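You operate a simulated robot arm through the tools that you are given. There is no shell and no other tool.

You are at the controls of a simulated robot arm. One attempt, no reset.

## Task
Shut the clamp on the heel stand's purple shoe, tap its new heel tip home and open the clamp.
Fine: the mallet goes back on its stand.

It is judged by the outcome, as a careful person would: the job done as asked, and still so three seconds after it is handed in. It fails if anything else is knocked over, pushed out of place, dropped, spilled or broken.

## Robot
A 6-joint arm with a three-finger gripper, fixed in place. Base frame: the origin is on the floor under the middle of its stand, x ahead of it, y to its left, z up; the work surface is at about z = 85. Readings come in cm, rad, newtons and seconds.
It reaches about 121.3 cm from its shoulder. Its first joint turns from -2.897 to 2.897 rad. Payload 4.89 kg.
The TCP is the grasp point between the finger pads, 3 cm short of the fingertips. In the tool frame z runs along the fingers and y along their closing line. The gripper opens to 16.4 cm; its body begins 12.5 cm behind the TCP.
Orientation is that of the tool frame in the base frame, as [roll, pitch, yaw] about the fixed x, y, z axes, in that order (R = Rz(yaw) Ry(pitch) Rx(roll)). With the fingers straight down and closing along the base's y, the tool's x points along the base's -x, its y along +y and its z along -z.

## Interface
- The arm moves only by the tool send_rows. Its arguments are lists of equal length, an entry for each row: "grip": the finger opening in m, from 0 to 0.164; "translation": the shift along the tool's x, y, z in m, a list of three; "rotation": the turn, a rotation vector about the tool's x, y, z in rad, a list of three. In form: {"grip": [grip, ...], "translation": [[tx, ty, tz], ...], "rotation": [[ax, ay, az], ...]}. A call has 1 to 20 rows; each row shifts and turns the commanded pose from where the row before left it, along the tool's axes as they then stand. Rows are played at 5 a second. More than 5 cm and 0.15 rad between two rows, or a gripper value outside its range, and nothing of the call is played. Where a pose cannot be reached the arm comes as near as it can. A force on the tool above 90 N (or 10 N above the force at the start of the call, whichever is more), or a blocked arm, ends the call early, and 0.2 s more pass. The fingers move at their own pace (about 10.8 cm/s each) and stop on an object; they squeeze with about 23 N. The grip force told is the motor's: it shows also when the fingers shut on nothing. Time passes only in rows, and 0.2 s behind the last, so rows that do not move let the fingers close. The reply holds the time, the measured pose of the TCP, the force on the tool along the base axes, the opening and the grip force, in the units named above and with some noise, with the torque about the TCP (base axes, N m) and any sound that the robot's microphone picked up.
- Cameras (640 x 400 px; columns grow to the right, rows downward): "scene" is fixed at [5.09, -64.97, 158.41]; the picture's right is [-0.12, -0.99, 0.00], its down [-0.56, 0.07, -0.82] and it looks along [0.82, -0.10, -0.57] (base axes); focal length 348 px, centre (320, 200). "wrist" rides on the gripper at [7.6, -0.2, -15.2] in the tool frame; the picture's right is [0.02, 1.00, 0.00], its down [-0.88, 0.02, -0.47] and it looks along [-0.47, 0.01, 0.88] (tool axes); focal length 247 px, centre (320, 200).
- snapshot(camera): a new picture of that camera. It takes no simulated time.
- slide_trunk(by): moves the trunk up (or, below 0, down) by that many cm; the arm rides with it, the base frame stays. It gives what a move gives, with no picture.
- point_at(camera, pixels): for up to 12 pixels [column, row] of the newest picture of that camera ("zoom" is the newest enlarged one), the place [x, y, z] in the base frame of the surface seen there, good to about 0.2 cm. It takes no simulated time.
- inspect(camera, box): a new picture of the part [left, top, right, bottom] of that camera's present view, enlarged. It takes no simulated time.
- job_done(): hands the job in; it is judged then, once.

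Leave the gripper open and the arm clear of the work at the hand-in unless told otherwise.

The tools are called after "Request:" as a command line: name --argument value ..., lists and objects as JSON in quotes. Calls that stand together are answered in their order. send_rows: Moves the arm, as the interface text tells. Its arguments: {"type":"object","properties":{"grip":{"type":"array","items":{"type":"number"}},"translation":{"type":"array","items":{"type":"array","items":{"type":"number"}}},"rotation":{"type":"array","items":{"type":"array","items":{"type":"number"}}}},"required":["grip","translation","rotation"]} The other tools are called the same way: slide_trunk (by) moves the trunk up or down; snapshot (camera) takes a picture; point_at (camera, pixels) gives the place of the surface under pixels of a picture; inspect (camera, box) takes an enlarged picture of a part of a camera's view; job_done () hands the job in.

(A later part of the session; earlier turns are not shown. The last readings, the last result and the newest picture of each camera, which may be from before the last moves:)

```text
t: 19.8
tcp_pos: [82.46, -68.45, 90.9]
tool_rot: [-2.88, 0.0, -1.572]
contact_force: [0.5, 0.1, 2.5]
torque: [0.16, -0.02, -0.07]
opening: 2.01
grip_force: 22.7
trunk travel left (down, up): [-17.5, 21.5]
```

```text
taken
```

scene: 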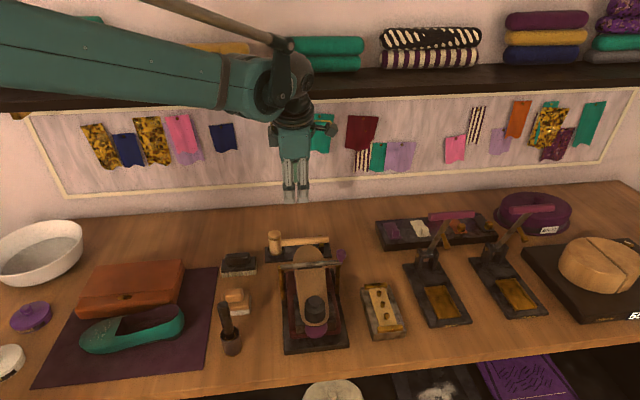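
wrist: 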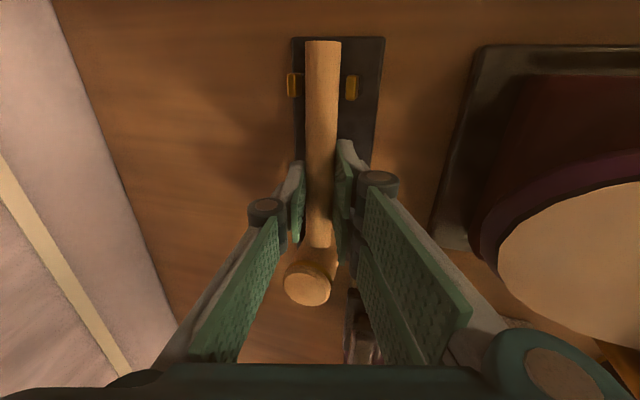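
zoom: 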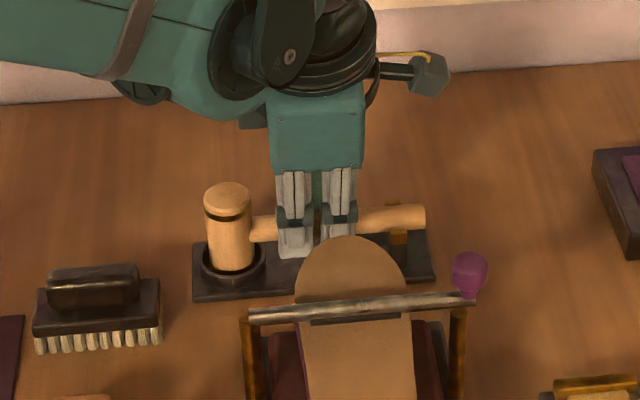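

The handle is held (opening 2.01, 22.7 N) at TCP (82.46,-68.45,90.9), which is also the return pose. I'll lift it straight up about 12 cm and look at how the mallet hangs.

Request:
send_rows --grip '[0.0, 0.0, 0.0, 0.0, 0.0, 0.0]' --translation '[[0, -0.0039, -0.0145], [0, -0.0052, -0.0193], [0, -0.0078, -0.029], [0, -0.0078, -0.029], [0, -0.0065, -0.0242], [0, 0, 0]]' --rotation '[[0, 0, 0], [0, 0, 0], [0, 0, 0], [0, 0, 0], [0, 0, 0], [0, 0, 0]]'

Request:
inspect --camera "scene" --box '[230, 130, 370, 270]'

Request:
snapshot --camera "wrist"

```text
t: 21.2
tcp_pos: [82.67, -68.33, 102.91]
tool_rot: [-2.881, 0.0, -1.571]
contact_force: [0.2, 0.3, -1.1]
torque: [-0.12, 0.0, 0.01]
opening: 2.01
grip_force: 22.4
trunk travel left (down, up): [-17.5, 21.5]
```

```text
2.86 times, centred on (300, 200) of scene
```

zoom: 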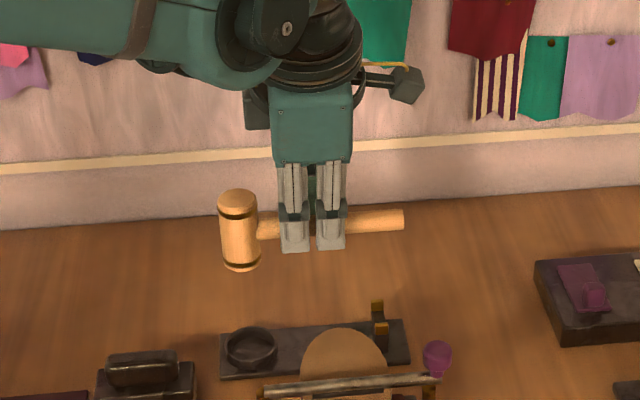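

```text
taken
```

wrist: 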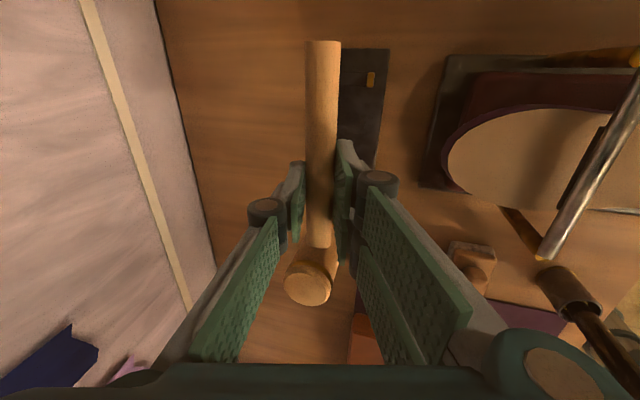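

The mallet is held level, and its bottom face shows at zoom (240,268). I'll measure the head relative to the TCP.

Request:
inspect --camera "scene" --box '[265, 180, 385, 240]'

Request:
point_at --camera "zoom" --pixels '[[95, 90], [95, 120], [95, 150], [95, 170], [95, 200], [95, 220], [300, 130], [410, 130], [400, 120], [150, 140], [60, 140], [110, 235]]'

Request:
point_at --camera "wrist" --pixels '[[308, 290], [308, 270], [308, 300], [322, 60], [322, 100], [320, 140]]'

```text
5.33 times, centred on (325, 210) of scene
```

zoom: 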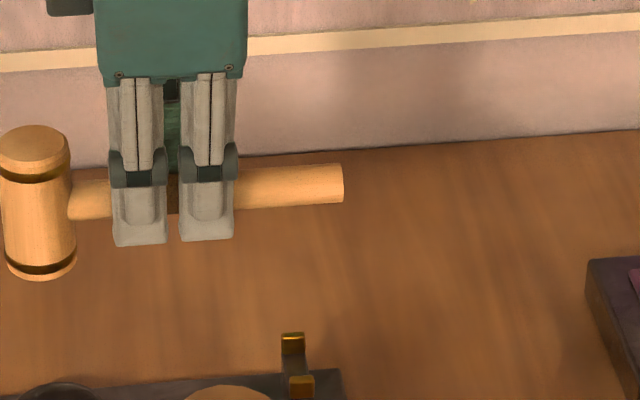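

```text
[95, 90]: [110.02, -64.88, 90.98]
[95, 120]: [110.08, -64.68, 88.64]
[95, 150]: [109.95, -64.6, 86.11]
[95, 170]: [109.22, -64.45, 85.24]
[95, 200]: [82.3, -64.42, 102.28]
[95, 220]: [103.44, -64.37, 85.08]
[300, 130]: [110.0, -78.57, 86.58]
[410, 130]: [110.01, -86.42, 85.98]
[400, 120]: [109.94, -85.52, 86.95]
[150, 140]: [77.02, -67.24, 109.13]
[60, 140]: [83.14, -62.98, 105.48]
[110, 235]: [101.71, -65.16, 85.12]
```

```text
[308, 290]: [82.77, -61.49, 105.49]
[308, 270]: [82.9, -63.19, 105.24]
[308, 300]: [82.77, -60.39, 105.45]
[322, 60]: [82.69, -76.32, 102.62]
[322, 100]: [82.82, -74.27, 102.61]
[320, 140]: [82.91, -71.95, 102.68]
```

I'll measure the head's bottom face edge and sides in the same zoom.

Request:
point_at --camera "zoom" --pixels '[[35, 140], [35, 180], [38, 230], [40, 262], [40, 272], [40, 277], [8, 230], [73, 230], [335, 185], [338, 170], [250, 190], [5, 150]]'

```text
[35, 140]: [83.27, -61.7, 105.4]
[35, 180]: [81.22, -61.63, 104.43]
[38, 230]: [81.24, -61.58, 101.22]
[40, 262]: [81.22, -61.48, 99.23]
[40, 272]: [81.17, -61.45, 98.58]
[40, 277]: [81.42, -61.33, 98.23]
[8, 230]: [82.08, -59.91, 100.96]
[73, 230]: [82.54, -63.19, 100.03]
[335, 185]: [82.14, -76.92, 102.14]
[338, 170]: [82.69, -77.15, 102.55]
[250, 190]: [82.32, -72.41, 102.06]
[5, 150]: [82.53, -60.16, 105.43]
```

The head's bottom face is about 4.95 cm below the TCP, with its centre at TCP + (0.25, 6.85). The heel tip is centred at (53.85,-69.92), top 98.4. I'll rise 10 cm and carry the mallet over the clamp to a spot above the tip, TCP (53.6,-76.8,113).

Request:
send_rows --grip '[0.0, 0.0, 0.0, 0.0, 0.0, 0.0, 0.0, 0.0, 0.0, 0.0, 0.0, 0.0, 0.0, 0.0]' --translation '[[0, -0.00863, -0.0322], [0, -0.00863, -0.0322], [0, -0.00863, -0.0322], [0.00844, 0.02808, -0.00752], [0.00844, 0.02808, -0.00752], [0.00844, 0.02808, -0.00752], [0.00844, 0.02808, -0.00752], [0.00844, 0.02808, -0.00752], [0.00844, 0.02808, -0.00752], [0.00844, 0.02808, -0.00752], [0.00844, 0.02808, -0.00752], [0.00844, 0.02808, -0.00752], [0.00844, 0.02808, -0.00752], [0, 0, 0]]' --rotation '[[0, 0, 0], [0, 0, 0], [0, 0, 0], [0, 0, 0], [0, 0, 0], [0, 0, 0], [0, 0, 0], [0, 0, 0], [0, 0, 0], [0, 0, 0], [0, 0, 0], [0, 0, 0], [0, 0, 0], [0, 0, 0]]'

Request:
snapshot --camera "scene"

Request:
snapshot --camera "wrist"

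```text
t: 24.2
tcp_pos: [53.78, -76.86, 112.84]
tool_rot: [-2.881, 0.0, -1.571]
contact_force: [-0.9, 0.4, -0.9]
torque: [-0.07, -0.02, 0.01]
opening: 2.01
grip_force: 23.2
trunk travel left (down, up): [-17.5, 21.5]
```

```text
taken
```

scene: 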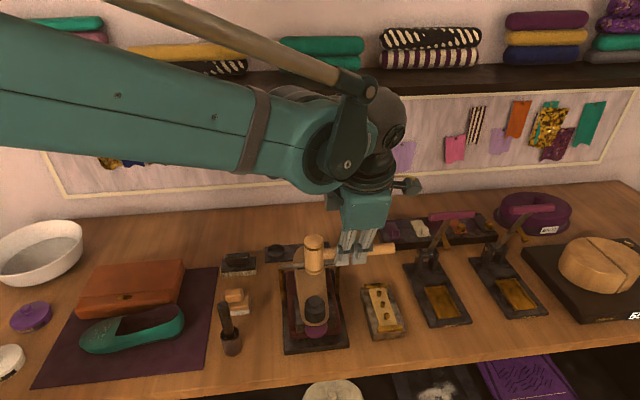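

```text
taken
```

wrist: 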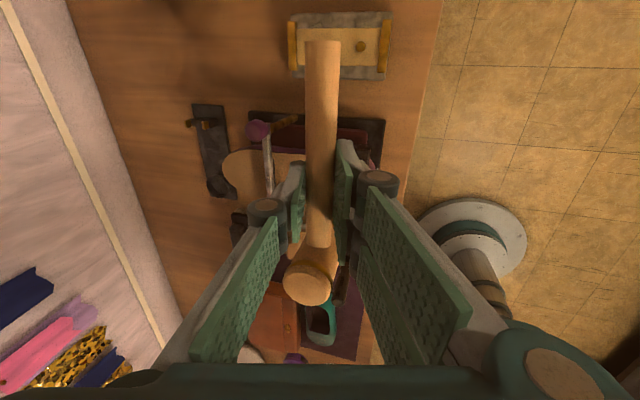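

The mallet head now hangs above the heel. I'll zoom in and measure where its centre is relative to the tip.

Request:
inspect --camera "scene" --box '[275, 225, 375, 345]'

Request:
point_at --camera "zoom" --pixels '[[285, 58], [285, 45], [285, 75], [254, 60], [315, 60], [285, 110], [285, 150], [255, 110], [315, 110], [285, 230], [288, 165], [285, 250]]'

```text
3.33 times, centred on (325, 285) of scene
```

zoom: 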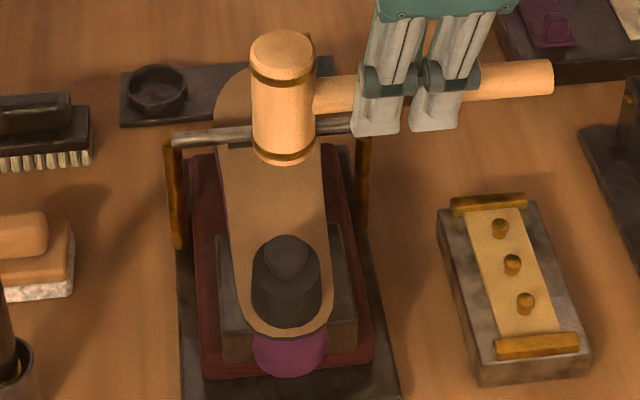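

```text
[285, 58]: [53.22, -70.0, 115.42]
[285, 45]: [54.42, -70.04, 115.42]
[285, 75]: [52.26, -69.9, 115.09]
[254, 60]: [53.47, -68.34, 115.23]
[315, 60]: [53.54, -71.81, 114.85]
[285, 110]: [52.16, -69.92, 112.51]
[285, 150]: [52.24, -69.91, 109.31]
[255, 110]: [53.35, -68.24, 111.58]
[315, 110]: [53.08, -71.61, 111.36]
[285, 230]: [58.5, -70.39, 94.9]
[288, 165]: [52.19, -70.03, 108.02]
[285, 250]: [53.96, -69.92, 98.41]
```

The head centre (53.88,-69.95) is right over the tip, and its bottom face is 9.5 cm above it. I lower 7.5 cm to leave about 2 cm, then inspect.

Request:
send_rows --grip '[0.0, 0.0, 0.0, 0.0]' --translation '[[0, 0.0065, 0.02415], [0, 0.0065, 0.02415], [0, 0.0065, 0.02415], [0, 0, 0]]' --rotation '[[0, 0, 0], [0, 0, 0], [0, 0, 0], [0, 0, 0]]'

Request:
inspect --camera "scene" --box '[285, 245, 365, 345]'

Request:
point_at --camera "zoom" --pixels '[[272, 70], [272, 120], [272, 170], [272, 185], [235, 120], [310, 120], [275, 210], [275, 222], [275, 235], [275, 250]]'

```text
t: 25.2
tcp_pos: [53.6, -76.82, 105.14]
tool_rot: [-2.881, 0.0, -1.575]
contact_force: [-0.4, 0.1, -2.5]
torque: [-0.05, 0.03, 0.0]
opening: 2.01
grip_force: 22.5
trunk travel left (down, up): [-17.5, 21.5]
```

```text
4.00 times, centred on (325, 295) of scene
```

zoom: 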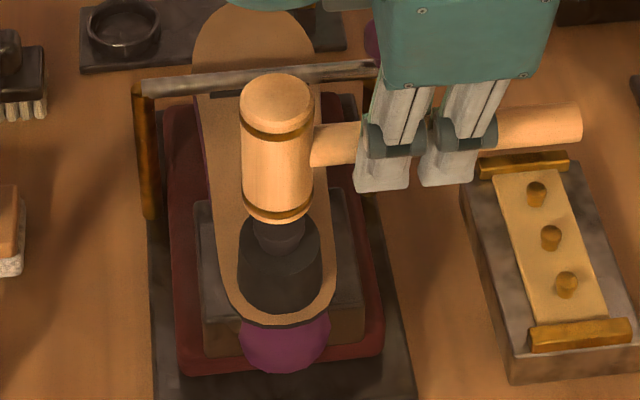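

```text
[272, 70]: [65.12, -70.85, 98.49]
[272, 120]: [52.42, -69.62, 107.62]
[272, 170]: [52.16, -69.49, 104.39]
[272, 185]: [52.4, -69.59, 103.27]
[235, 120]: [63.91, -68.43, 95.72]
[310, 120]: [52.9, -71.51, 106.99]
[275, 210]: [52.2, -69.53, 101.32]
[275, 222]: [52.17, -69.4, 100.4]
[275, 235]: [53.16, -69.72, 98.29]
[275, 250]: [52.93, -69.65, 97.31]
```

The head's bottom face is about 1.8 cm above the tip, and the clamp and shoe are undisturbed. First tap, a gentle one: a quick 2.2 cm down and straight back up, to see how far the tip moves.

Request:
send_rows --grip '[0.0, 0.0, 0.0]' --translation '[[0, 0.0057, 0.02125], [0, -0.0057, -0.02125], [0, 0, 0]]' --rotation '[[0, 0, 0], [0, 0, 0], [0, 0, 0]]'

Request:
inspect --camera "scene" --box '[285, 245, 365, 345]'

Request:
point_at --camera "zoom" --pixels '[[272, 120], [272, 170], [272, 185], [310, 120], [275, 205], [275, 215], [275, 230], [275, 235], [275, 240], [275, 245], [275, 250], [275, 255]]'

```text
t: 26.0
tcp_pos: [53.54, -76.86, 105.22]
tool_rot: [-2.879, 0.001, -1.572]
contact_force: [-0.2, -0.3, -1.4]
torque: [-0.12, 0.0, -0.04]
opening: 1.98
grip_force: 22.5
trunk travel left (down, up): [-17.5, 21.5]
```

```text
4.00 times, centred on (325, 295) of scene
```

zoom: 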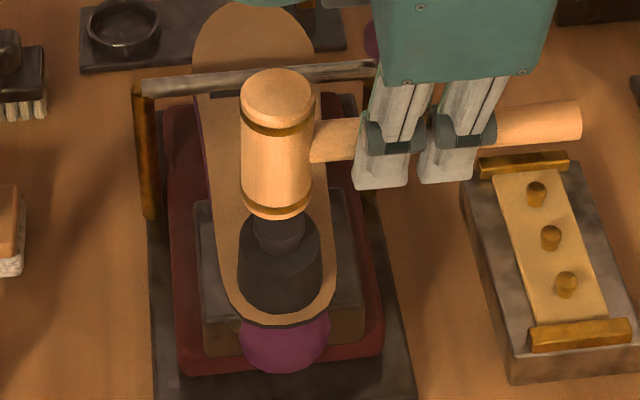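

```text
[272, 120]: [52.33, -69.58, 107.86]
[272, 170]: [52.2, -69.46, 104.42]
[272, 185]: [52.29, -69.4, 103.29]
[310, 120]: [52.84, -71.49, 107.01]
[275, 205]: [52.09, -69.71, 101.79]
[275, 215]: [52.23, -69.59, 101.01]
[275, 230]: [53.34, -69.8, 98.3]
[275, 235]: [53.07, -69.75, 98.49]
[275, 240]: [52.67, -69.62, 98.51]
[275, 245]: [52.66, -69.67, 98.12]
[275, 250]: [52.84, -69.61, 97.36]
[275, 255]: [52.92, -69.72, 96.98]
```

There was no sound and the tip top is still at about 98.4, so the head likely turned back before it landed. I'll repeat with a slightly deeper stroke and a short dwell to read the contact.

Request:
send_rows --grip '[0.0, 0.0]' --translation '[[0, 0.0059, 0.0222], [0, 0, 0]]' --rotation '[[0, 0, 0], [0, 0, 0]]'

Request:
inspect --camera "scene" --box '[285, 245, 365, 345]'

```text
t: 26.6
tcp_pos: [53.56, -76.77, 103.02]
tool_rot: [-2.881, 0.0, -1.573]
contact_force: [-1.1, 0.7, 9.1]
torque: [0.52, -0.01, 0.04]
opening: 1.97
grip_force: 22.8
trunk travel left (down, up): [-17.5, 21.5]
```

```text
4.00 times, centred on (325, 295) of scene
```

zoom: 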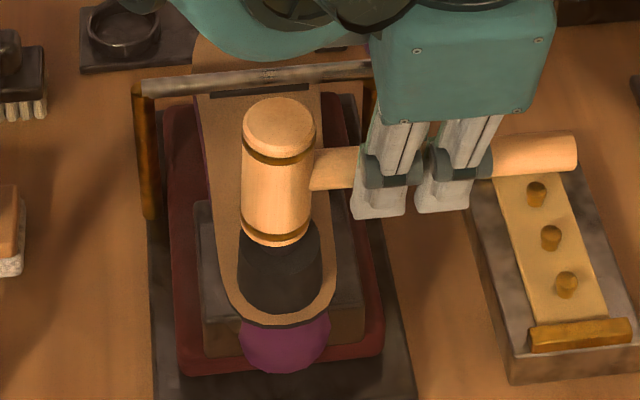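

Contact: about 9 N up, and the head sits on the tip. I lift 3 cm to check the tip height and whether the mallet moved in the grip.

Request:
send_rows --grip '[0.0, 0.0, 0.0]' --translation '[[0, -0.0065, -0.0242], [0, -0.0039, -0.0145], [0, 0, 0]]' --rotation '[[0, 0, 0], [0, 0, 0], [0, 0, 0]]'

Request:
inspect --camera "scene" --box '[285, 225, 385, 345]'

Request:
point_at --camera "zoom" --pixels '[[255, 50], [255, 100], [255, 145], [480, 85], [495, 85], [255, 195], [255, 205], [255, 215], [255, 225], [255, 235]]'

```text
t: 27.4
tcp_pos: [53.59, -76.82, 107.06]
tool_rot: [-2.881, -0.001, -1.573]
contact_force: [0.5, 0.0, -0.8]
torque: [-0.13, -0.02, 0.0]
opening: 1.97
grip_force: 23.0
trunk travel left (down, up): [-17.5, 21.5]
```

```text
3.33 times, centred on (335, 285) of scene
```

zoom: 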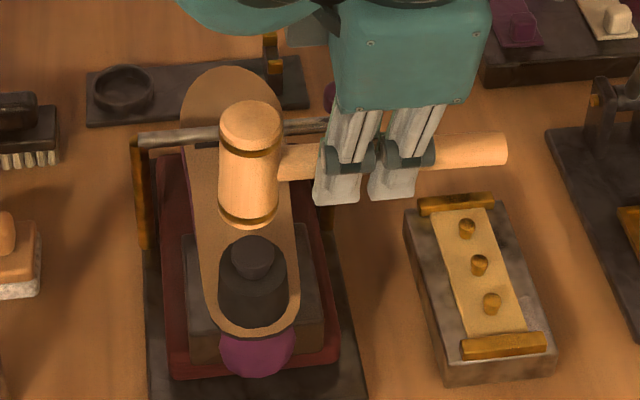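

```text
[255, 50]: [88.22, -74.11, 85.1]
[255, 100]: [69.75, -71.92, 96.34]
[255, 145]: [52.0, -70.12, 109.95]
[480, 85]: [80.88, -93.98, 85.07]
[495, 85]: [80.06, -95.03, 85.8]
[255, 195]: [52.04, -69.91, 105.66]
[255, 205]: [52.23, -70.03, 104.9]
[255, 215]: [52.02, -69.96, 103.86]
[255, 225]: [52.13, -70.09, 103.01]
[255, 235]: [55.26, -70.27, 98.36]
```

The tip is unmoved at 98.36. The head may now sit a few tenths higher relative to the hand, a slight rotation in the grip. I'll measure the handle's slope and the head more carefully.

Request:
inspect --camera "scene" --box '[290, 240, 390, 310]'

Request:
point_at --camera "zoom" --pixels '[[170, 85], [170, 75], [170, 200], [170, 210], [170, 220], [125, 150], [210, 150], [250, 140], [440, 115], [510, 110], [460, 115], [250, 130]]'

Request:
snapshot --camera "wrist"

Request:
point_at --camera "wrist" --pixels '[[308, 290], [308, 270], [308, 300], [322, 60], [322, 100], [320, 140]]'

```text
5.71 times, centred on (340, 275) of scene
```

zoom: 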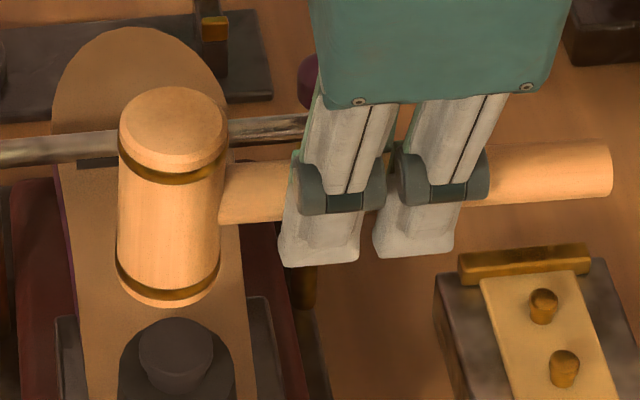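

```text
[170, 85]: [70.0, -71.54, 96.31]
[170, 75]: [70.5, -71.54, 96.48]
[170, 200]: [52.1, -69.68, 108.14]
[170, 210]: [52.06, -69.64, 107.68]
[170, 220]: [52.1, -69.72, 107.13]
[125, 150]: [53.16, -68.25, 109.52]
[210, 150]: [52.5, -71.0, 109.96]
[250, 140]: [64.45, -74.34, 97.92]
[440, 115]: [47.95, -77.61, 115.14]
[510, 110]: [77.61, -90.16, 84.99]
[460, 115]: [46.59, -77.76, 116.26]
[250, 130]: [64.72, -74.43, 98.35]
```

```text
taken
```

wrist: 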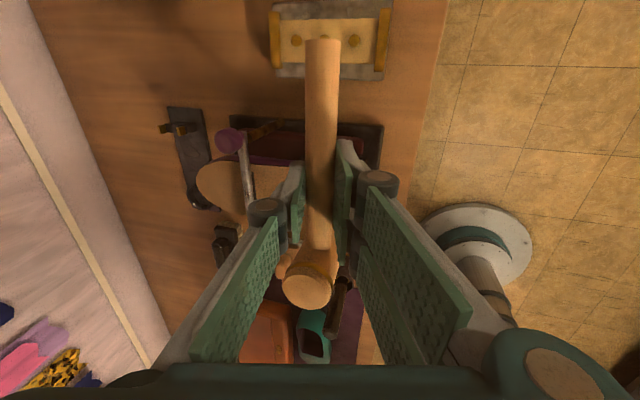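

```text
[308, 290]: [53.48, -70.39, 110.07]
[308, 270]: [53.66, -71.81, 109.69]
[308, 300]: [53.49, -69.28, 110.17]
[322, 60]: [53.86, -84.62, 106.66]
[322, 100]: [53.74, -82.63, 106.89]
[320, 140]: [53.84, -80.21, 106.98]
```

The mallet has tilted about 4° in the grip, so slow contact only twists the handle, and the tip needs a real blow. I'll level the head by rotating the hand -0.07 rad about base x, rise, and strike faster: about 22 cm/s over two rows with only 0.5 cm of commanded overtravel, then straight back up.

Request:
send_rows --grip '[0.0, 0.0, 0.0, 0.0, 0.0, 0.0, 0.0]' --translation '[[0, 0, 0], [0, -0.0116, -0.0434], [0, 0, 0], [0, 0.0116, 0.0434], [0, 0.0116, 0.0434], [0, -0.0116, -0.0434], [0, 0, 0]]' --rotation '[[0, 0.0676, -0.0181], [0, 0, 0], [0, 0, 0], [0, 0, 0], [0, 0, 0], [0, 0, 0], [0, 0, 0]]'

Request:
inspect --camera "scene" --box '[285, 225, 385, 345]'

Request:
snapshot --camera "wrist"

Request:
point_at --camera "wrist" --pixels '[[308, 290], [308, 270], [308, 300], [322, 60], [322, 100], [320, 140]]'

Request:
point_at --camera "zoom" --pixels '[[255, 238], [255, 245], [255, 255], [240, 260], [270, 260], [255, 265], [255, 280], [255, 290]]'

```text
t: 29.0
tcp_pos: [53.72, -77.0, 106.86]
tool_rot: [-2.88, -0.069, -1.572]
contact_force: [0.1, 0.5, -2.1]
torque: [-0.04, 0.02, 0.03]
opening: 2.0
grip_force: 23.4
trunk travel left (down, up): [-17.5, 21.5]
```

```text
3.33 times, centred on (335, 285) of scene
```

zoom: 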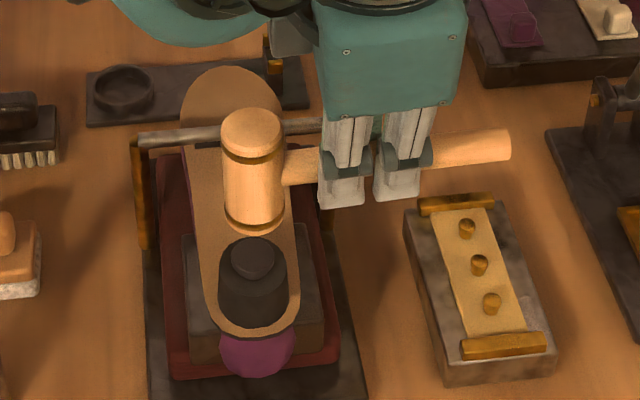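

```text
taken
```

wrist: 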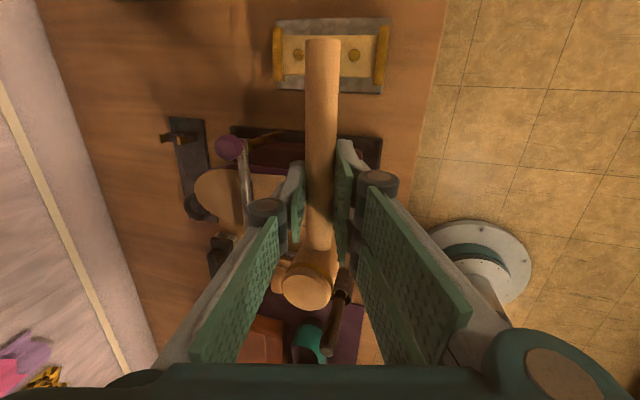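

```text
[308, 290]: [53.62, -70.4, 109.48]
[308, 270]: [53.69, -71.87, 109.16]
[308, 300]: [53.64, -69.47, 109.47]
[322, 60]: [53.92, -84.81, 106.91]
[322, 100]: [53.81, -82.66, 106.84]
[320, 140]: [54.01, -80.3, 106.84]
```

```text
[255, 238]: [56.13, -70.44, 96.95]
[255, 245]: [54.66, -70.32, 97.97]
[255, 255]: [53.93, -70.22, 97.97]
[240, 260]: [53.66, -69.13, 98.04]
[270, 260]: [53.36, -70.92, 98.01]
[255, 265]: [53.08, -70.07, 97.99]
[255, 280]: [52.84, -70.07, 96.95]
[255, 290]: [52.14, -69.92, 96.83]
```

That blow worked: the tip top dropped from 98.38 to 97.98, and the mallet is level in the hand. I repeat the same stroke with slightly more depth.

Request:
send_rows --grip '[0.0, 0.0, 0.0, 0.0, 0.0, 0.0]' --translation '[[0, -0.0116, -0.0434], [0, 0, 0], [0, 0.0117, 0.0437], [0, 0.0117, 0.0437], [0, -0.0118, -0.044], [0, 0, 0]]' --rotation '[[0, 0, 0], [0, 0, 0], [0, 0, 0], [0, 0, 0], [0, 0, 0], [0, 0, 0]]'

Request:
inspect --camera "scene" --box '[285, 225, 385, 345]'

Request:
snapshot --camera "wrist"

Request:
point_at --camera "wrist" --pixels '[[308, 290], [308, 270], [308, 300], [322, 60], [322, 100], [320, 140]]'

Request:
point_at --camera "zoom" --pixels '[[255, 238], [255, 245], [255, 255], [240, 260], [270, 260], [255, 265], [255, 280], [255, 290]]'

```text
t: 30.4
tcp_pos: [53.43, -76.74, 106.93]
tool_rot: [-2.881, -0.069, -1.573]
contact_force: [0.5, -0.7, -2.7]
torque: [-0.03, 0.04, -0.03]
opening: 1.99
grip_force: 23.1
trunk travel left (down, up): [-17.5, 21.5]
```

```text
3.33 times, centred on (335, 285) of scene
```

zoom: 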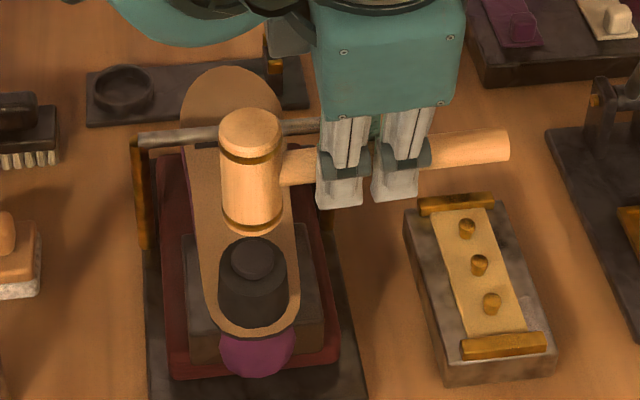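

```text
taken
```

wrist: 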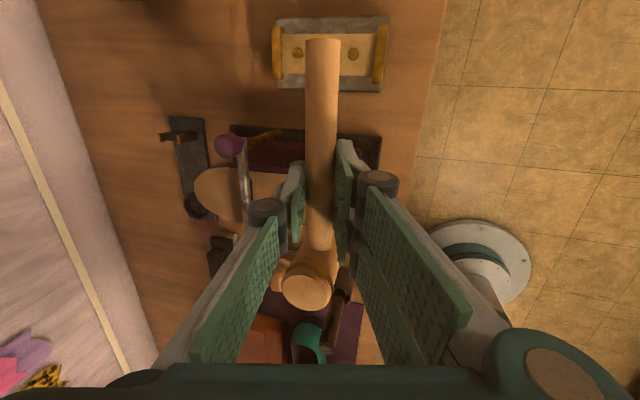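

```text
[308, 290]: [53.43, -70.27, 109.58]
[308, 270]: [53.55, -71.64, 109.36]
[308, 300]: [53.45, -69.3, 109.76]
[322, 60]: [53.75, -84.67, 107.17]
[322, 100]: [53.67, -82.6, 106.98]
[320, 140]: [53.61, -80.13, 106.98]
```

```text
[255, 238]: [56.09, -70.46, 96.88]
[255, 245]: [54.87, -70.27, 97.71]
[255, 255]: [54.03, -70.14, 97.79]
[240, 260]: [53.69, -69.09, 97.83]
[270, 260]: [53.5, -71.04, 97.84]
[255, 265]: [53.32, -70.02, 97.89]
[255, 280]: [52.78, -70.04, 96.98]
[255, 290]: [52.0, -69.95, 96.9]
```

The tip is now at about 97.8, with the heel face at 96.9. The mallet is still held well. The next stroke is faster and a little deeper: 4.8 cm rows with about 0.9 cm overtravel.

Request:
send_rows --grip '[0.0, 0.0, 0.0, 0.0, 0.0, 0.0]' --translation '[[0, -0.0116, -0.0434], [0, 0, 0], [0, 0.0124, 0.0464], [0, 0.0124, 0.0464], [0, -0.0129, -0.0483], [0, 0, 0]]' --rotation '[[0, 0, 0], [0, 0, 0], [0, 0, 0], [0, 0, 0], [0, 0, 0], [0, 0, 0]]'

Request:
inspect --camera "scene" --box '[285, 225, 385, 345]'

Request:
snapshot --camera "wrist"

Request:
point_at --camera "wrist" --pixels '[[308, 290], [308, 270], [308, 300], [322, 60], [322, 100], [320, 140]]'

Request:
point_at --camera "zoom" --pixels '[[255, 238], [255, 250], [255, 255], [240, 262], [270, 262], [255, 265], [255, 280], [255, 290]]'

```text
t: 31.8
tcp_pos: [53.75, -76.84, 106.66]
tool_rot: [-2.879, -0.068, -1.573]
contact_force: [-0.4, 0.1, -2.1]
torque: [0.01, 0.0, 0.01]
opening: 1.99
grip_force: 23.5
trunk travel left (down, up): [-17.5, 21.5]
```

```text
3.33 times, centred on (335, 285) of scene
```

zoom: 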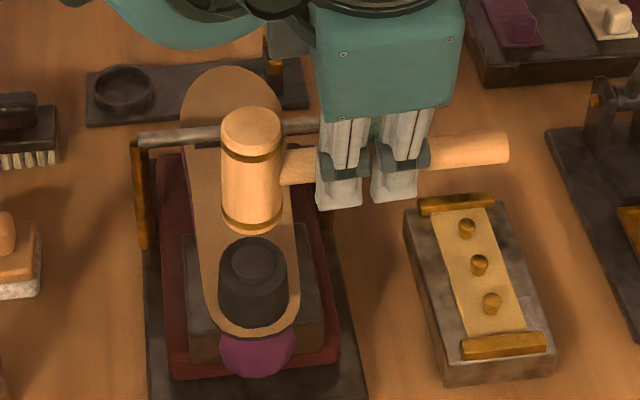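

```text
taken
```

wrist: 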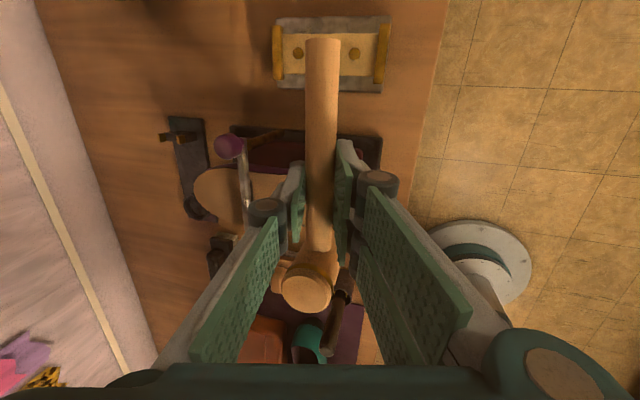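

```text
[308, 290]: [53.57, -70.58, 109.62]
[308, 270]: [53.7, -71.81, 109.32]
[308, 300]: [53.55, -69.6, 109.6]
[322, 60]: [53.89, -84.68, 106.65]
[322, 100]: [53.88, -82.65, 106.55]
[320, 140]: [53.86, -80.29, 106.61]
```

```text
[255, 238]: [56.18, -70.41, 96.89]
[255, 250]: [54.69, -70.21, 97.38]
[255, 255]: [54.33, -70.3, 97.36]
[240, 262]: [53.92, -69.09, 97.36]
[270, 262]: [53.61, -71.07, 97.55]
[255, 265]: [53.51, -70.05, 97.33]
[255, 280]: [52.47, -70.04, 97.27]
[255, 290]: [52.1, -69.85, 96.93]
```

The tip is at about 97.36, with roughly 0.45 cm left to the heel face. I strike again with the same speed.

Request:
send_rows --grip '[0.0, 0.0, 0.0, 0.0, 0.0, 0.0]' --translation '[[0, -0.0111, -0.0415], [0, 0, 0], [0, 0.0128, 0.0478], [0, 0.0128, 0.0478], [0, -0.0129, -0.0483], [0, 0, 0]]' --rotation '[[0, 0, 0], [0, 0, 0], [0, 0, 0], [0, 0, 0], [0, 0, 0], [0, 0, 0]]'

Request:
inspect --camera "scene" --box '[285, 225, 385, 345]'

Request:
snapshot --camera "wrist"

Request:
point_at --camera "wrist" --pixels '[[308, 290], [308, 270], [308, 300], [322, 60], [322, 100], [320, 140]]'

Request:
point_at --camera "zoom" --pixels '[[255, 245], [255, 250], [255, 257], [240, 264], [270, 264], [255, 270], [255, 285], [255, 292]]'

```text
t: 33.2
tcp_pos: [53.77, -76.88, 106.19]
tool_rot: [-2.88, -0.069, -1.572]
contact_force: [-0.3, 0.3, -2.1]
torque: [0.02, 0.02, 0.05]
opening: 1.98
grip_force: 23.2
trunk travel left (down, up): [-17.5, 21.5]
```

```text
3.33 times, centred on (335, 285) of scene
```

zoom: 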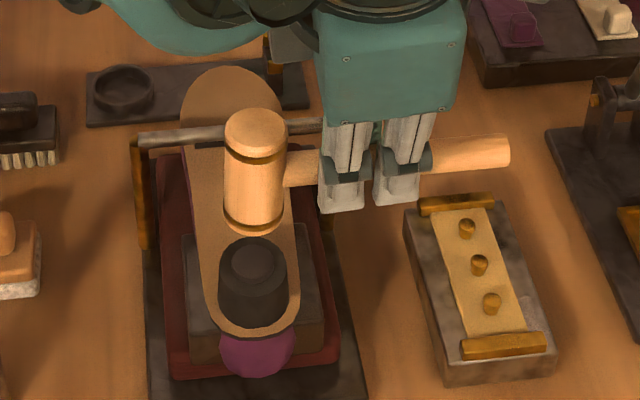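

```text
taken
```

wrist: 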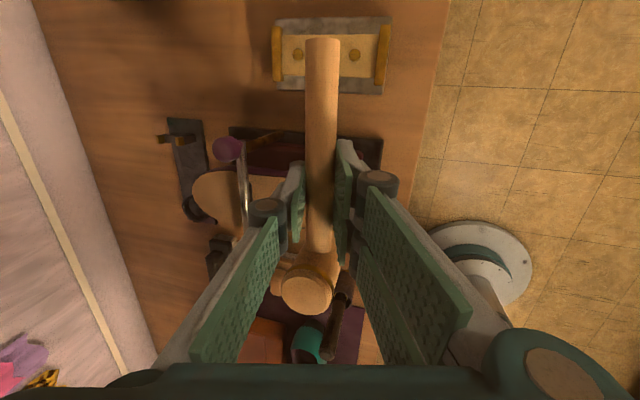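

```text
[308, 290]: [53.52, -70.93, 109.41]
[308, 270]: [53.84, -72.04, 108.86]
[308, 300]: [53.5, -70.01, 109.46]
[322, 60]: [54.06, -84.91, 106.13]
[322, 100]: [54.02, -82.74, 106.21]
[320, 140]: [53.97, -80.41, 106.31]
```

```text
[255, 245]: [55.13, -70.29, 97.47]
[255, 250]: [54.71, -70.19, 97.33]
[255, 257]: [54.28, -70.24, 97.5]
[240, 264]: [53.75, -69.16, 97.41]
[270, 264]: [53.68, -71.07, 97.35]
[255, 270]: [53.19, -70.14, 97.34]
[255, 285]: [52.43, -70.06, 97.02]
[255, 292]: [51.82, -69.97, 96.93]
```

The tip reads about 97.4, essentially unchanged, while the mallet twisted slightly instead. So the tip may now be seated. I'll move the mallet up and zoom in on the tip to see whether its flange rests on the heel.

Request:
send_rows --grip '[0.0, 0.0, 0.0, 0.0]' --translation '[[0, -0.0116, -0.0434], [0, -0.0116, -0.0434], [0, 0, 0], [0, 0, 0]]' --rotation '[[0, 0, 0], [0, 0, 0], [0, 0, 0], [0, 0, 0]]'

Request:
inspect --camera "scene" --box '[295, 285, 335, 325]'

Request:
point_at --camera "zoom" --pixels '[[250, 100], [320, 100], [320, 120], [320, 140], [320, 160], [320, 180], [320, 200], [320, 220], [320, 250], [270, 150], [370, 150], [320, 300]]'

```text
t: 34.2
tcp_pos: [53.76, -76.25, 115.42]
tool_rot: [-2.88, -0.069, -1.574]
contact_force: [0.2, 0.9, -1.5]
torque: [-0.18, -0.06, 0.02]
opening: 2.0
grip_force: 23.2
trunk travel left (down, up): [-17.5, 21.5]
```

```text
10.00 times, centred on (315, 305) of scene
```

zoom: 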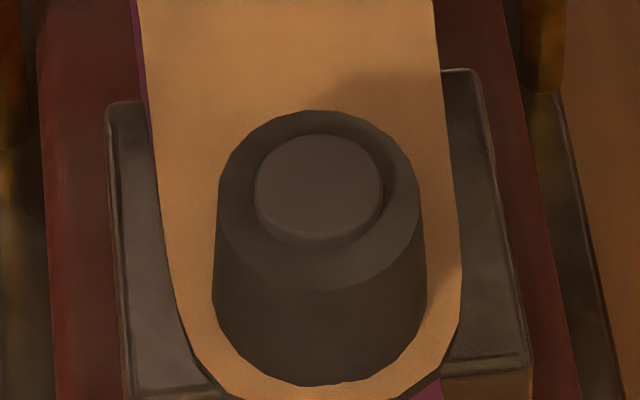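

```text
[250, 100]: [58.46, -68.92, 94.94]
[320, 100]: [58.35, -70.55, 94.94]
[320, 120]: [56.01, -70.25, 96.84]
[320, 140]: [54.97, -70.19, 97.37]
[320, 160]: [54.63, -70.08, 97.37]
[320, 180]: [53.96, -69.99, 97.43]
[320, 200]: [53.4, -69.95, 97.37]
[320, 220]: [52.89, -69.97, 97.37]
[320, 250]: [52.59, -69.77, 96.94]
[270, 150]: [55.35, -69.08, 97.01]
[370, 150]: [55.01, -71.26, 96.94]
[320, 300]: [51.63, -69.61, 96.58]
```

The tip now stands evenly about 0.45 cm above the heel, with a cap-like edge. The last blow moved it nothing, so it looks seated. To be certain I'll check the mallet's attitude, re-centre it and give one or two more good blows.

Request:
snapshot --camera "wrist"

Request:
point_at --camera "wrist" --pixels '[[305, 285], [305, 275], [305, 295], [305, 305], [322, 50], [322, 70], [322, 100], [320, 120], [320, 140], [290, 290], [322, 290]]'

Request:
inspect --camera "scene" --box '[280, 205, 400, 285]'

Request:
point_at --camera "zoom" --pixels '[[180, 80], [180, 150], [180, 200], [180, 230], [180, 240], [150, 150], [215, 150], [260, 150], [460, 130], [480, 140], [470, 160]]'

```text
taken
```

wrist: 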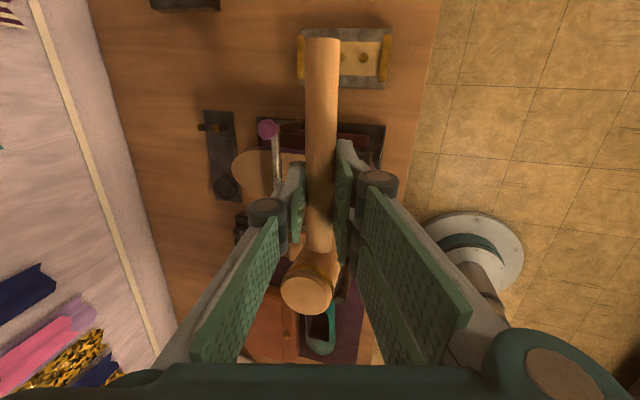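

```text
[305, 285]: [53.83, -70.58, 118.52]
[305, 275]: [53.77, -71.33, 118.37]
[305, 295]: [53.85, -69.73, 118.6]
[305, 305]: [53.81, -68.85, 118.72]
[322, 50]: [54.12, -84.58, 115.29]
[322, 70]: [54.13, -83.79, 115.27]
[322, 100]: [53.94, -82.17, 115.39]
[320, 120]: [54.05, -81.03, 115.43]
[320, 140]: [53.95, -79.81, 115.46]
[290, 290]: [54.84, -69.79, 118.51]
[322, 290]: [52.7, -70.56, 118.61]
```

```text
5.00 times, centred on (340, 245) of scene
```

zoom: 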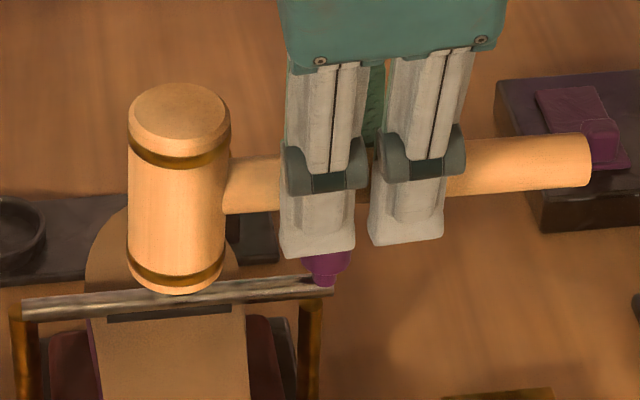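

```text
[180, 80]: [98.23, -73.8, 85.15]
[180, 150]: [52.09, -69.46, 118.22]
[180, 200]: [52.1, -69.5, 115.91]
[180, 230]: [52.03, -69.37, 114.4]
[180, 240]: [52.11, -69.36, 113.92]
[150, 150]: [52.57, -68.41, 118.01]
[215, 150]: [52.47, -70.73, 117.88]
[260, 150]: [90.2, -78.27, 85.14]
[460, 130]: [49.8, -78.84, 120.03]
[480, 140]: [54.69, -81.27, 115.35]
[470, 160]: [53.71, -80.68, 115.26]
```

The mallet is about 2–3° head-up, and the head is 0.5 cm too far in +y. I level it with a -0.045 rad turn about base x, shift y by -0.5 cm, lower to about 8.8 cm above the tip, and strike once more.

Request:
send_rows --grip '[0.0, 0.0, 0.0, 0.0, 0.0, 0.0, 0.0]' --translation '[[0, 0, 0], [-0.0003, 0.01198, 0.0447], [0, 0, 0], [-0.0055, 0.0123, 0.0461], [-0.0055, 0.0123, 0.0461], [0.0056, -0.0126, -0.047], [0, 0, 0]]' --rotation '[[0, 0.0435, -0.0116], [0, 0, 0], [0, 0, 0], [0, 0, 0], [0, 0, 0], [0, 0, 0], [0, 0, 0]]'

Request:
inspect --camera "scene" --box '[285, 225, 385, 345]'

Request:
point_at --camera "zoom" --pixels '[[255, 245], [255, 250], [255, 257], [240, 264], [270, 264], [255, 270], [255, 285], [255, 292]]'

Request:
snapshot --camera "wrist"

Request:
point_at --camera "wrist" --pixels '[[305, 285], [305, 275], [305, 295], [305, 305], [322, 50], [322, 70], [322, 100], [320, 120], [320, 140]]'

```text
t: 35.8
tcp_pos: [53.58, -76.72, 106.08]
tool_rot: [-2.879, -0.114, -1.572]
contact_force: [1.0, -0.2, -1.6]
torque: [-0.07, 0.01, 0.06]
opening: 1.97
grip_force: 23.3
trunk travel left (down, up): [-17.5, 21.5]
```

```text
3.33 times, centred on (335, 285) of scene
```

zoom: 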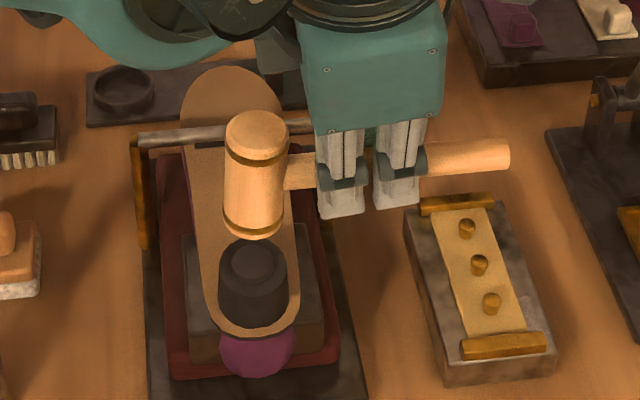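

```text
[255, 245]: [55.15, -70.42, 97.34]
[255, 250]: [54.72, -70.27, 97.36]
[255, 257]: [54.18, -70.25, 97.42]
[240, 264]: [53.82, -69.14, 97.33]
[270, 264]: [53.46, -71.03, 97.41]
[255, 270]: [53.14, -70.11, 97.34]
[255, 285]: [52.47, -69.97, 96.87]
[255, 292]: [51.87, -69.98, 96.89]
```

```text
taken
```

wrist: 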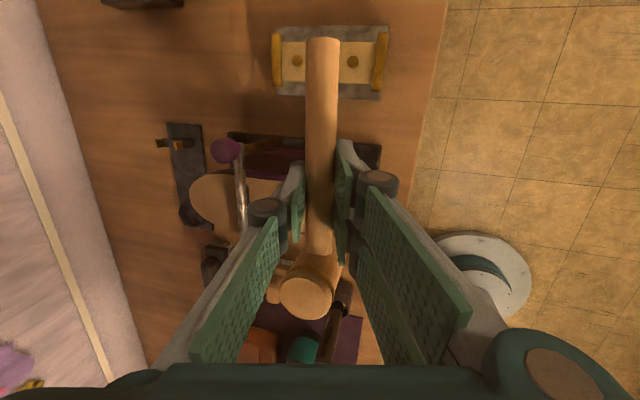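

```text
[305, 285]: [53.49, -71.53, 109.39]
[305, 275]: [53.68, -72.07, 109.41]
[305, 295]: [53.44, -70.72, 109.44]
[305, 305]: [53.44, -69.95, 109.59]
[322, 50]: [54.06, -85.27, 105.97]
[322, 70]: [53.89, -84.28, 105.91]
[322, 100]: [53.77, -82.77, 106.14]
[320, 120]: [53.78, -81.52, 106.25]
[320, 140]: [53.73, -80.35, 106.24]
```

The tip is unchanged at 97.36 after two full blows: its 0.45 cm cap is down on the heel all round, so it's home. Now the mallet goes back. I level it with a -0.054 rad turn, rise 9 cm, and carry it over the clamp to above its stand.

Request:
send_rows --grip '[0.0, 0.0, 0.0, 0.0, 0.0, 0.0, 0.0, 0.0, 0.0, 0.0, 0.0, 0.0, 0.0, 0.0]' --translation '[[0, 0, 0], [0.0075, -0.0115, -0.0429], [0.0075, -0.0115, -0.0429], [-0.00828, -0.02818, 0.0061], [-0.00828, -0.02818, 0.0061], [-0.00828, -0.02818, 0.0061], [-0.00828, -0.02818, 0.0061], [-0.00828, -0.02818, 0.0061], [-0.00828, -0.02818, 0.0061], [-0.00828, -0.02818, 0.0061], [-0.00828, -0.02818, 0.0061], [-0.00828, -0.02818, 0.0061], [-0.00828, -0.02818, 0.0061], [0, 0, 0]]' --rotation '[[0, 0.0522, -0.014], [0, 0, 0], [0, 0, 0], [0, 0, 0], [0, 0, 0], [0, 0, 0], [0, 0, 0], [0, 0, 0], [0, 0, 0], [0, 0, 0], [0, 0, 0], [0, 0, 0], [0, 0, 0], [0, 0, 0]]'

Request:
inspect --camera "scene" --box '[240, 160, 370, 280]'

Request:
snapshot --camera "wrist"

Request:
point_at --camera "wrist" --pixels '[[305, 285], [305, 275], [305, 295], [305, 305], [322, 50], [322, 70], [322, 100], [320, 120], [320, 140]]'

```text
t: 38.8
tcp_pos: [82.54, -68.13, 114.83]
tool_rot: [-2.879, -0.169, -1.572]
contact_force: [-0.1, 0.3, -2.0]
torque: [-0.11, 0.06, 0.01]
opening: 1.97
grip_force: 23.3
trunk travel left (down, up): [-17.5, 21.5]
```

```text
3.33 times, centred on (305, 220) of scene
```

zoom: 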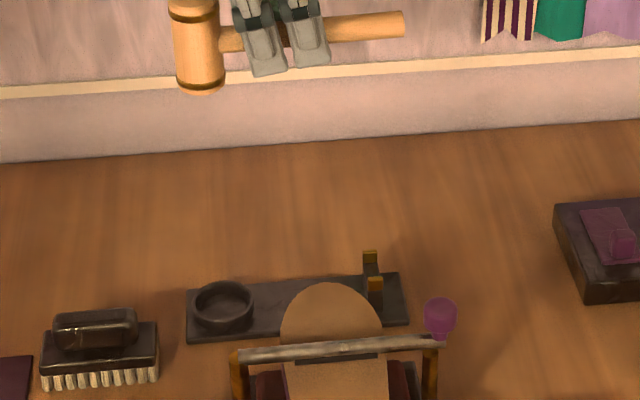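

```text
taken
```

wrist: 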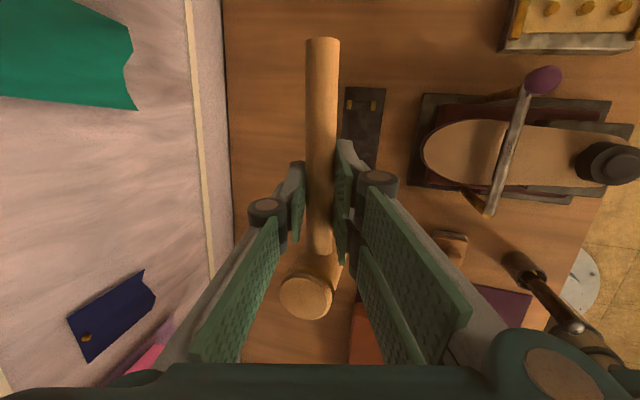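

```text
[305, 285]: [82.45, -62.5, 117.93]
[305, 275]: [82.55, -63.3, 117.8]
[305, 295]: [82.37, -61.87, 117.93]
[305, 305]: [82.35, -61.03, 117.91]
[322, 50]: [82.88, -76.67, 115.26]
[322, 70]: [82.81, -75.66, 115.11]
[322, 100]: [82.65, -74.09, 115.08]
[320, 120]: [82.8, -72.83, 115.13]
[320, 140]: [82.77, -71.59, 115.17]
```

The mallet is level: head top flat at 117.92, handle top about 115.15. I'll measure the head's centre now, and the empty stand's ring and cradle, to line them up.

Request:
inspect --camera "scene" --box '[265, 150, 365, 200]'

Request:
point_at --camera "zoom" --pixels '[[70, 50], [75, 100], [75, 130], [40, 70], [112, 70], [36, 100], [42, 130], [125, 130], [400, 80], [418, 85], [422, 75], [330, 90]]'

Request:
inspect --camera "scene" --box '[255, 230, 335, 270]'

Request:
point_at --camera "zoom" --pixels '[[95, 100], [140, 100], [185, 100], [140, 65], [140, 130], [140, 150], [455, 35], [455, 60], [470, 80], [470, 110], [445, 40], [480, 85]]'

```text
6.40 times, centred on (315, 175) of scene
```

zoom: 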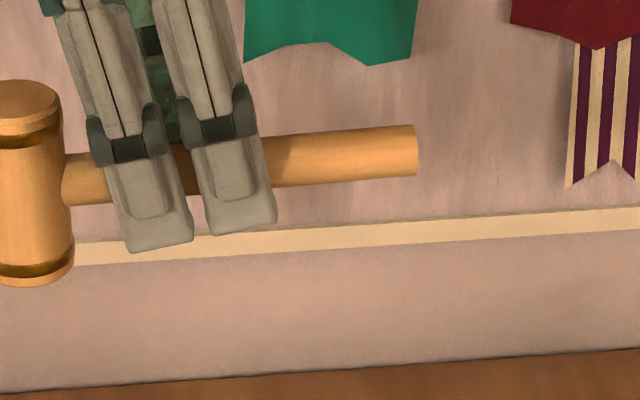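

```text
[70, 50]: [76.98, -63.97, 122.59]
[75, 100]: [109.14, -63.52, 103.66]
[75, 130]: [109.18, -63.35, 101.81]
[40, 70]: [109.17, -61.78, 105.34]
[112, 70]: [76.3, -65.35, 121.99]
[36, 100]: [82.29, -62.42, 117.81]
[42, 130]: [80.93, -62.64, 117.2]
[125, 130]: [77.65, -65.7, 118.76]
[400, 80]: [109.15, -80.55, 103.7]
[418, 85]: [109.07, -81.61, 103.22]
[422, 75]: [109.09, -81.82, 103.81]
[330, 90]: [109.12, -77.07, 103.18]
```

```text
8.00 times, centred on (295, 250) of scene
```

zoom: 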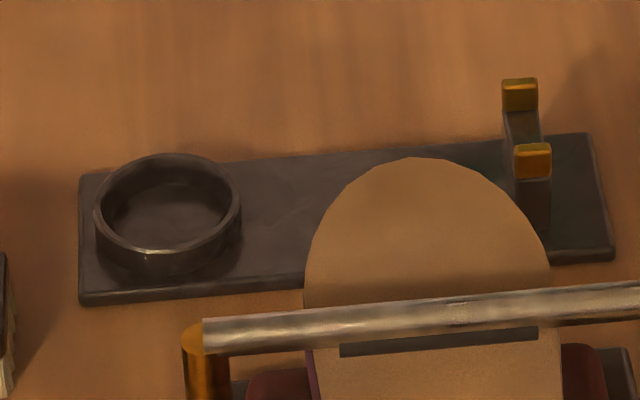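

```text
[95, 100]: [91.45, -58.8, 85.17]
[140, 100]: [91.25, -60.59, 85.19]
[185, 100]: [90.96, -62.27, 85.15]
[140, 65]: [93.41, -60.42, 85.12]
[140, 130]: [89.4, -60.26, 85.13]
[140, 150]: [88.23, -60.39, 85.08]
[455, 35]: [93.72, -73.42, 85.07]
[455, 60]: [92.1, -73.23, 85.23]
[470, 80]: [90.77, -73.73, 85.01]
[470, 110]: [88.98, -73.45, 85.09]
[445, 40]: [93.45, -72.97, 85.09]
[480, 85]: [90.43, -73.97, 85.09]
```

I'll pick the ring rim and cradle prongs properly in this same zoom.

Request:
point_at --camera "zoom" --pixels '[[97, 205], [238, 205], [167, 156], [155, 252], [167, 215], [108, 200], [228, 200], [520, 88], [533, 148], [520, 105], [530, 135], [560, 240]]'

Request:
inspect --camera "scene" --box '[255, 150, 355, 210]'

Request:
point_at --camera "zoom" --pixels '[[85, 80], [90, 150], [90, 180], [90, 220], [90, 245], [55, 180], [125, 180], [58, 110], [120, 110], [480, 130], [478, 120], [400, 130]]'

```text
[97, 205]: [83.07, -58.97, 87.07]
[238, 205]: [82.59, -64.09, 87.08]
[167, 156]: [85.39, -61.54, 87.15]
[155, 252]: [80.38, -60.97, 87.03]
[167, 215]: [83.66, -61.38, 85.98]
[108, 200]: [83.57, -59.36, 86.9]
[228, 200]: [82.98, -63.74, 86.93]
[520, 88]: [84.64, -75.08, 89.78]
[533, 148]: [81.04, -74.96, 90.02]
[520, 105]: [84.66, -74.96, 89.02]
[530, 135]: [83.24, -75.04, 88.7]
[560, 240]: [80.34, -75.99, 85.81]
```

```text
6.40 times, centred on (305, 180) of scene
```

zoom: 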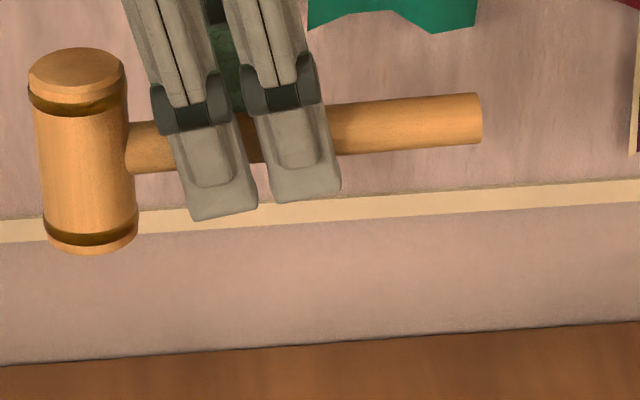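

```text
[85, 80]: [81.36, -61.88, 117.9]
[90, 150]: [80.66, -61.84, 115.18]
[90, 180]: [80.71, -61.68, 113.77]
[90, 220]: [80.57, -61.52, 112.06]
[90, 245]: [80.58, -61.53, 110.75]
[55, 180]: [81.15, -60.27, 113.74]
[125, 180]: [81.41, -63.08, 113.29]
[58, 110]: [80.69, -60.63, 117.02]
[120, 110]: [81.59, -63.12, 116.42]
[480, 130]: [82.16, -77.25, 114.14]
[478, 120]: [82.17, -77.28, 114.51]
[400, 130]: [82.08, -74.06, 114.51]
```

The ring centre is (82.9,-61.5) with inner radius about 2.2, and the cradle gap is centred at x≈82.85. The head (radius 1.7) is now centred at about (82.35,-61.7), and the handle is yawed about 2.8°. I correct the yaw by -0.049 rad, shift +0.2/+0.2 cm, and descend 18 cm to about 5 cm above the ring.

Request:
send_rows --grip '[0.0, 0.0, 0.0, 0.0, 0.0, 0.0, 0.0]' --translation '[[0, 0, 0], [-0.00643, 0.0088, 0.03432], [-0.00643, 0.0088, 0.03432], [-0.00643, 0.0088, 0.03432], [-0.00643, 0.0088, 0.03432], [-0.00643, 0.0088, 0.03432], [0, 0, 0]]' --rotation '[[-0.0082, 0.0125, 0.0467], [0, 0, 0], [0, 0, 0], [0, 0, 0], [0, 0, 0], [0, 0, 0], [0, 0, 0]]'

Request:
inspect --camera "scene" --box '[250, 200, 350, 270]'

Request:
snapshot --camera "wrist"

```text
t: 40.4
tcp_pos: [82.75, -68.24, 96.85]
tool_rot: [-2.879, -0.17, -1.621]
contact_force: [0.6, -0.2, -0.9]
torque: [-0.11, 0.03, 0.01]
opening: 1.95
grip_force: 23.5
trunk travel left (down, up): [-17.5, 21.5]
```

```text
5.71 times, centred on (300, 235) of scene
```

zoom: 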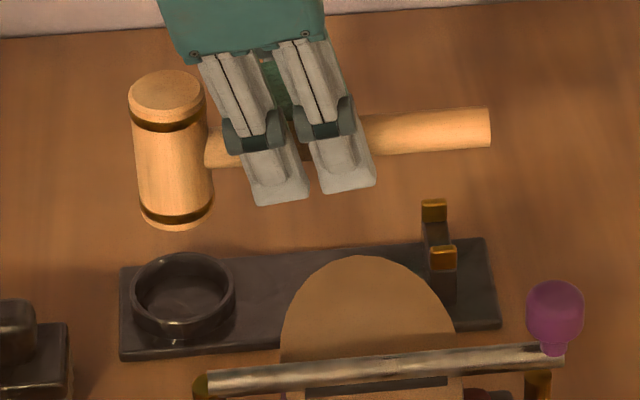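

```text
taken
```

wrist: 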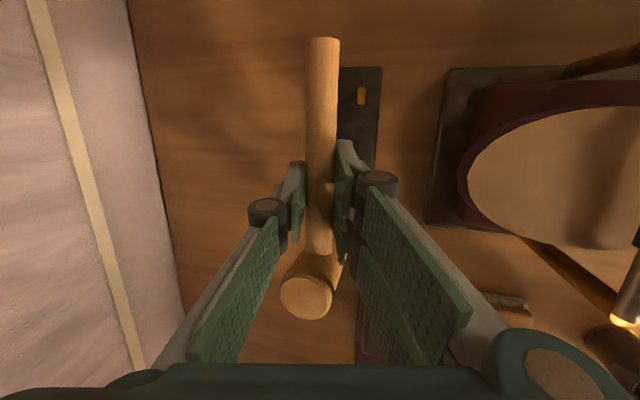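

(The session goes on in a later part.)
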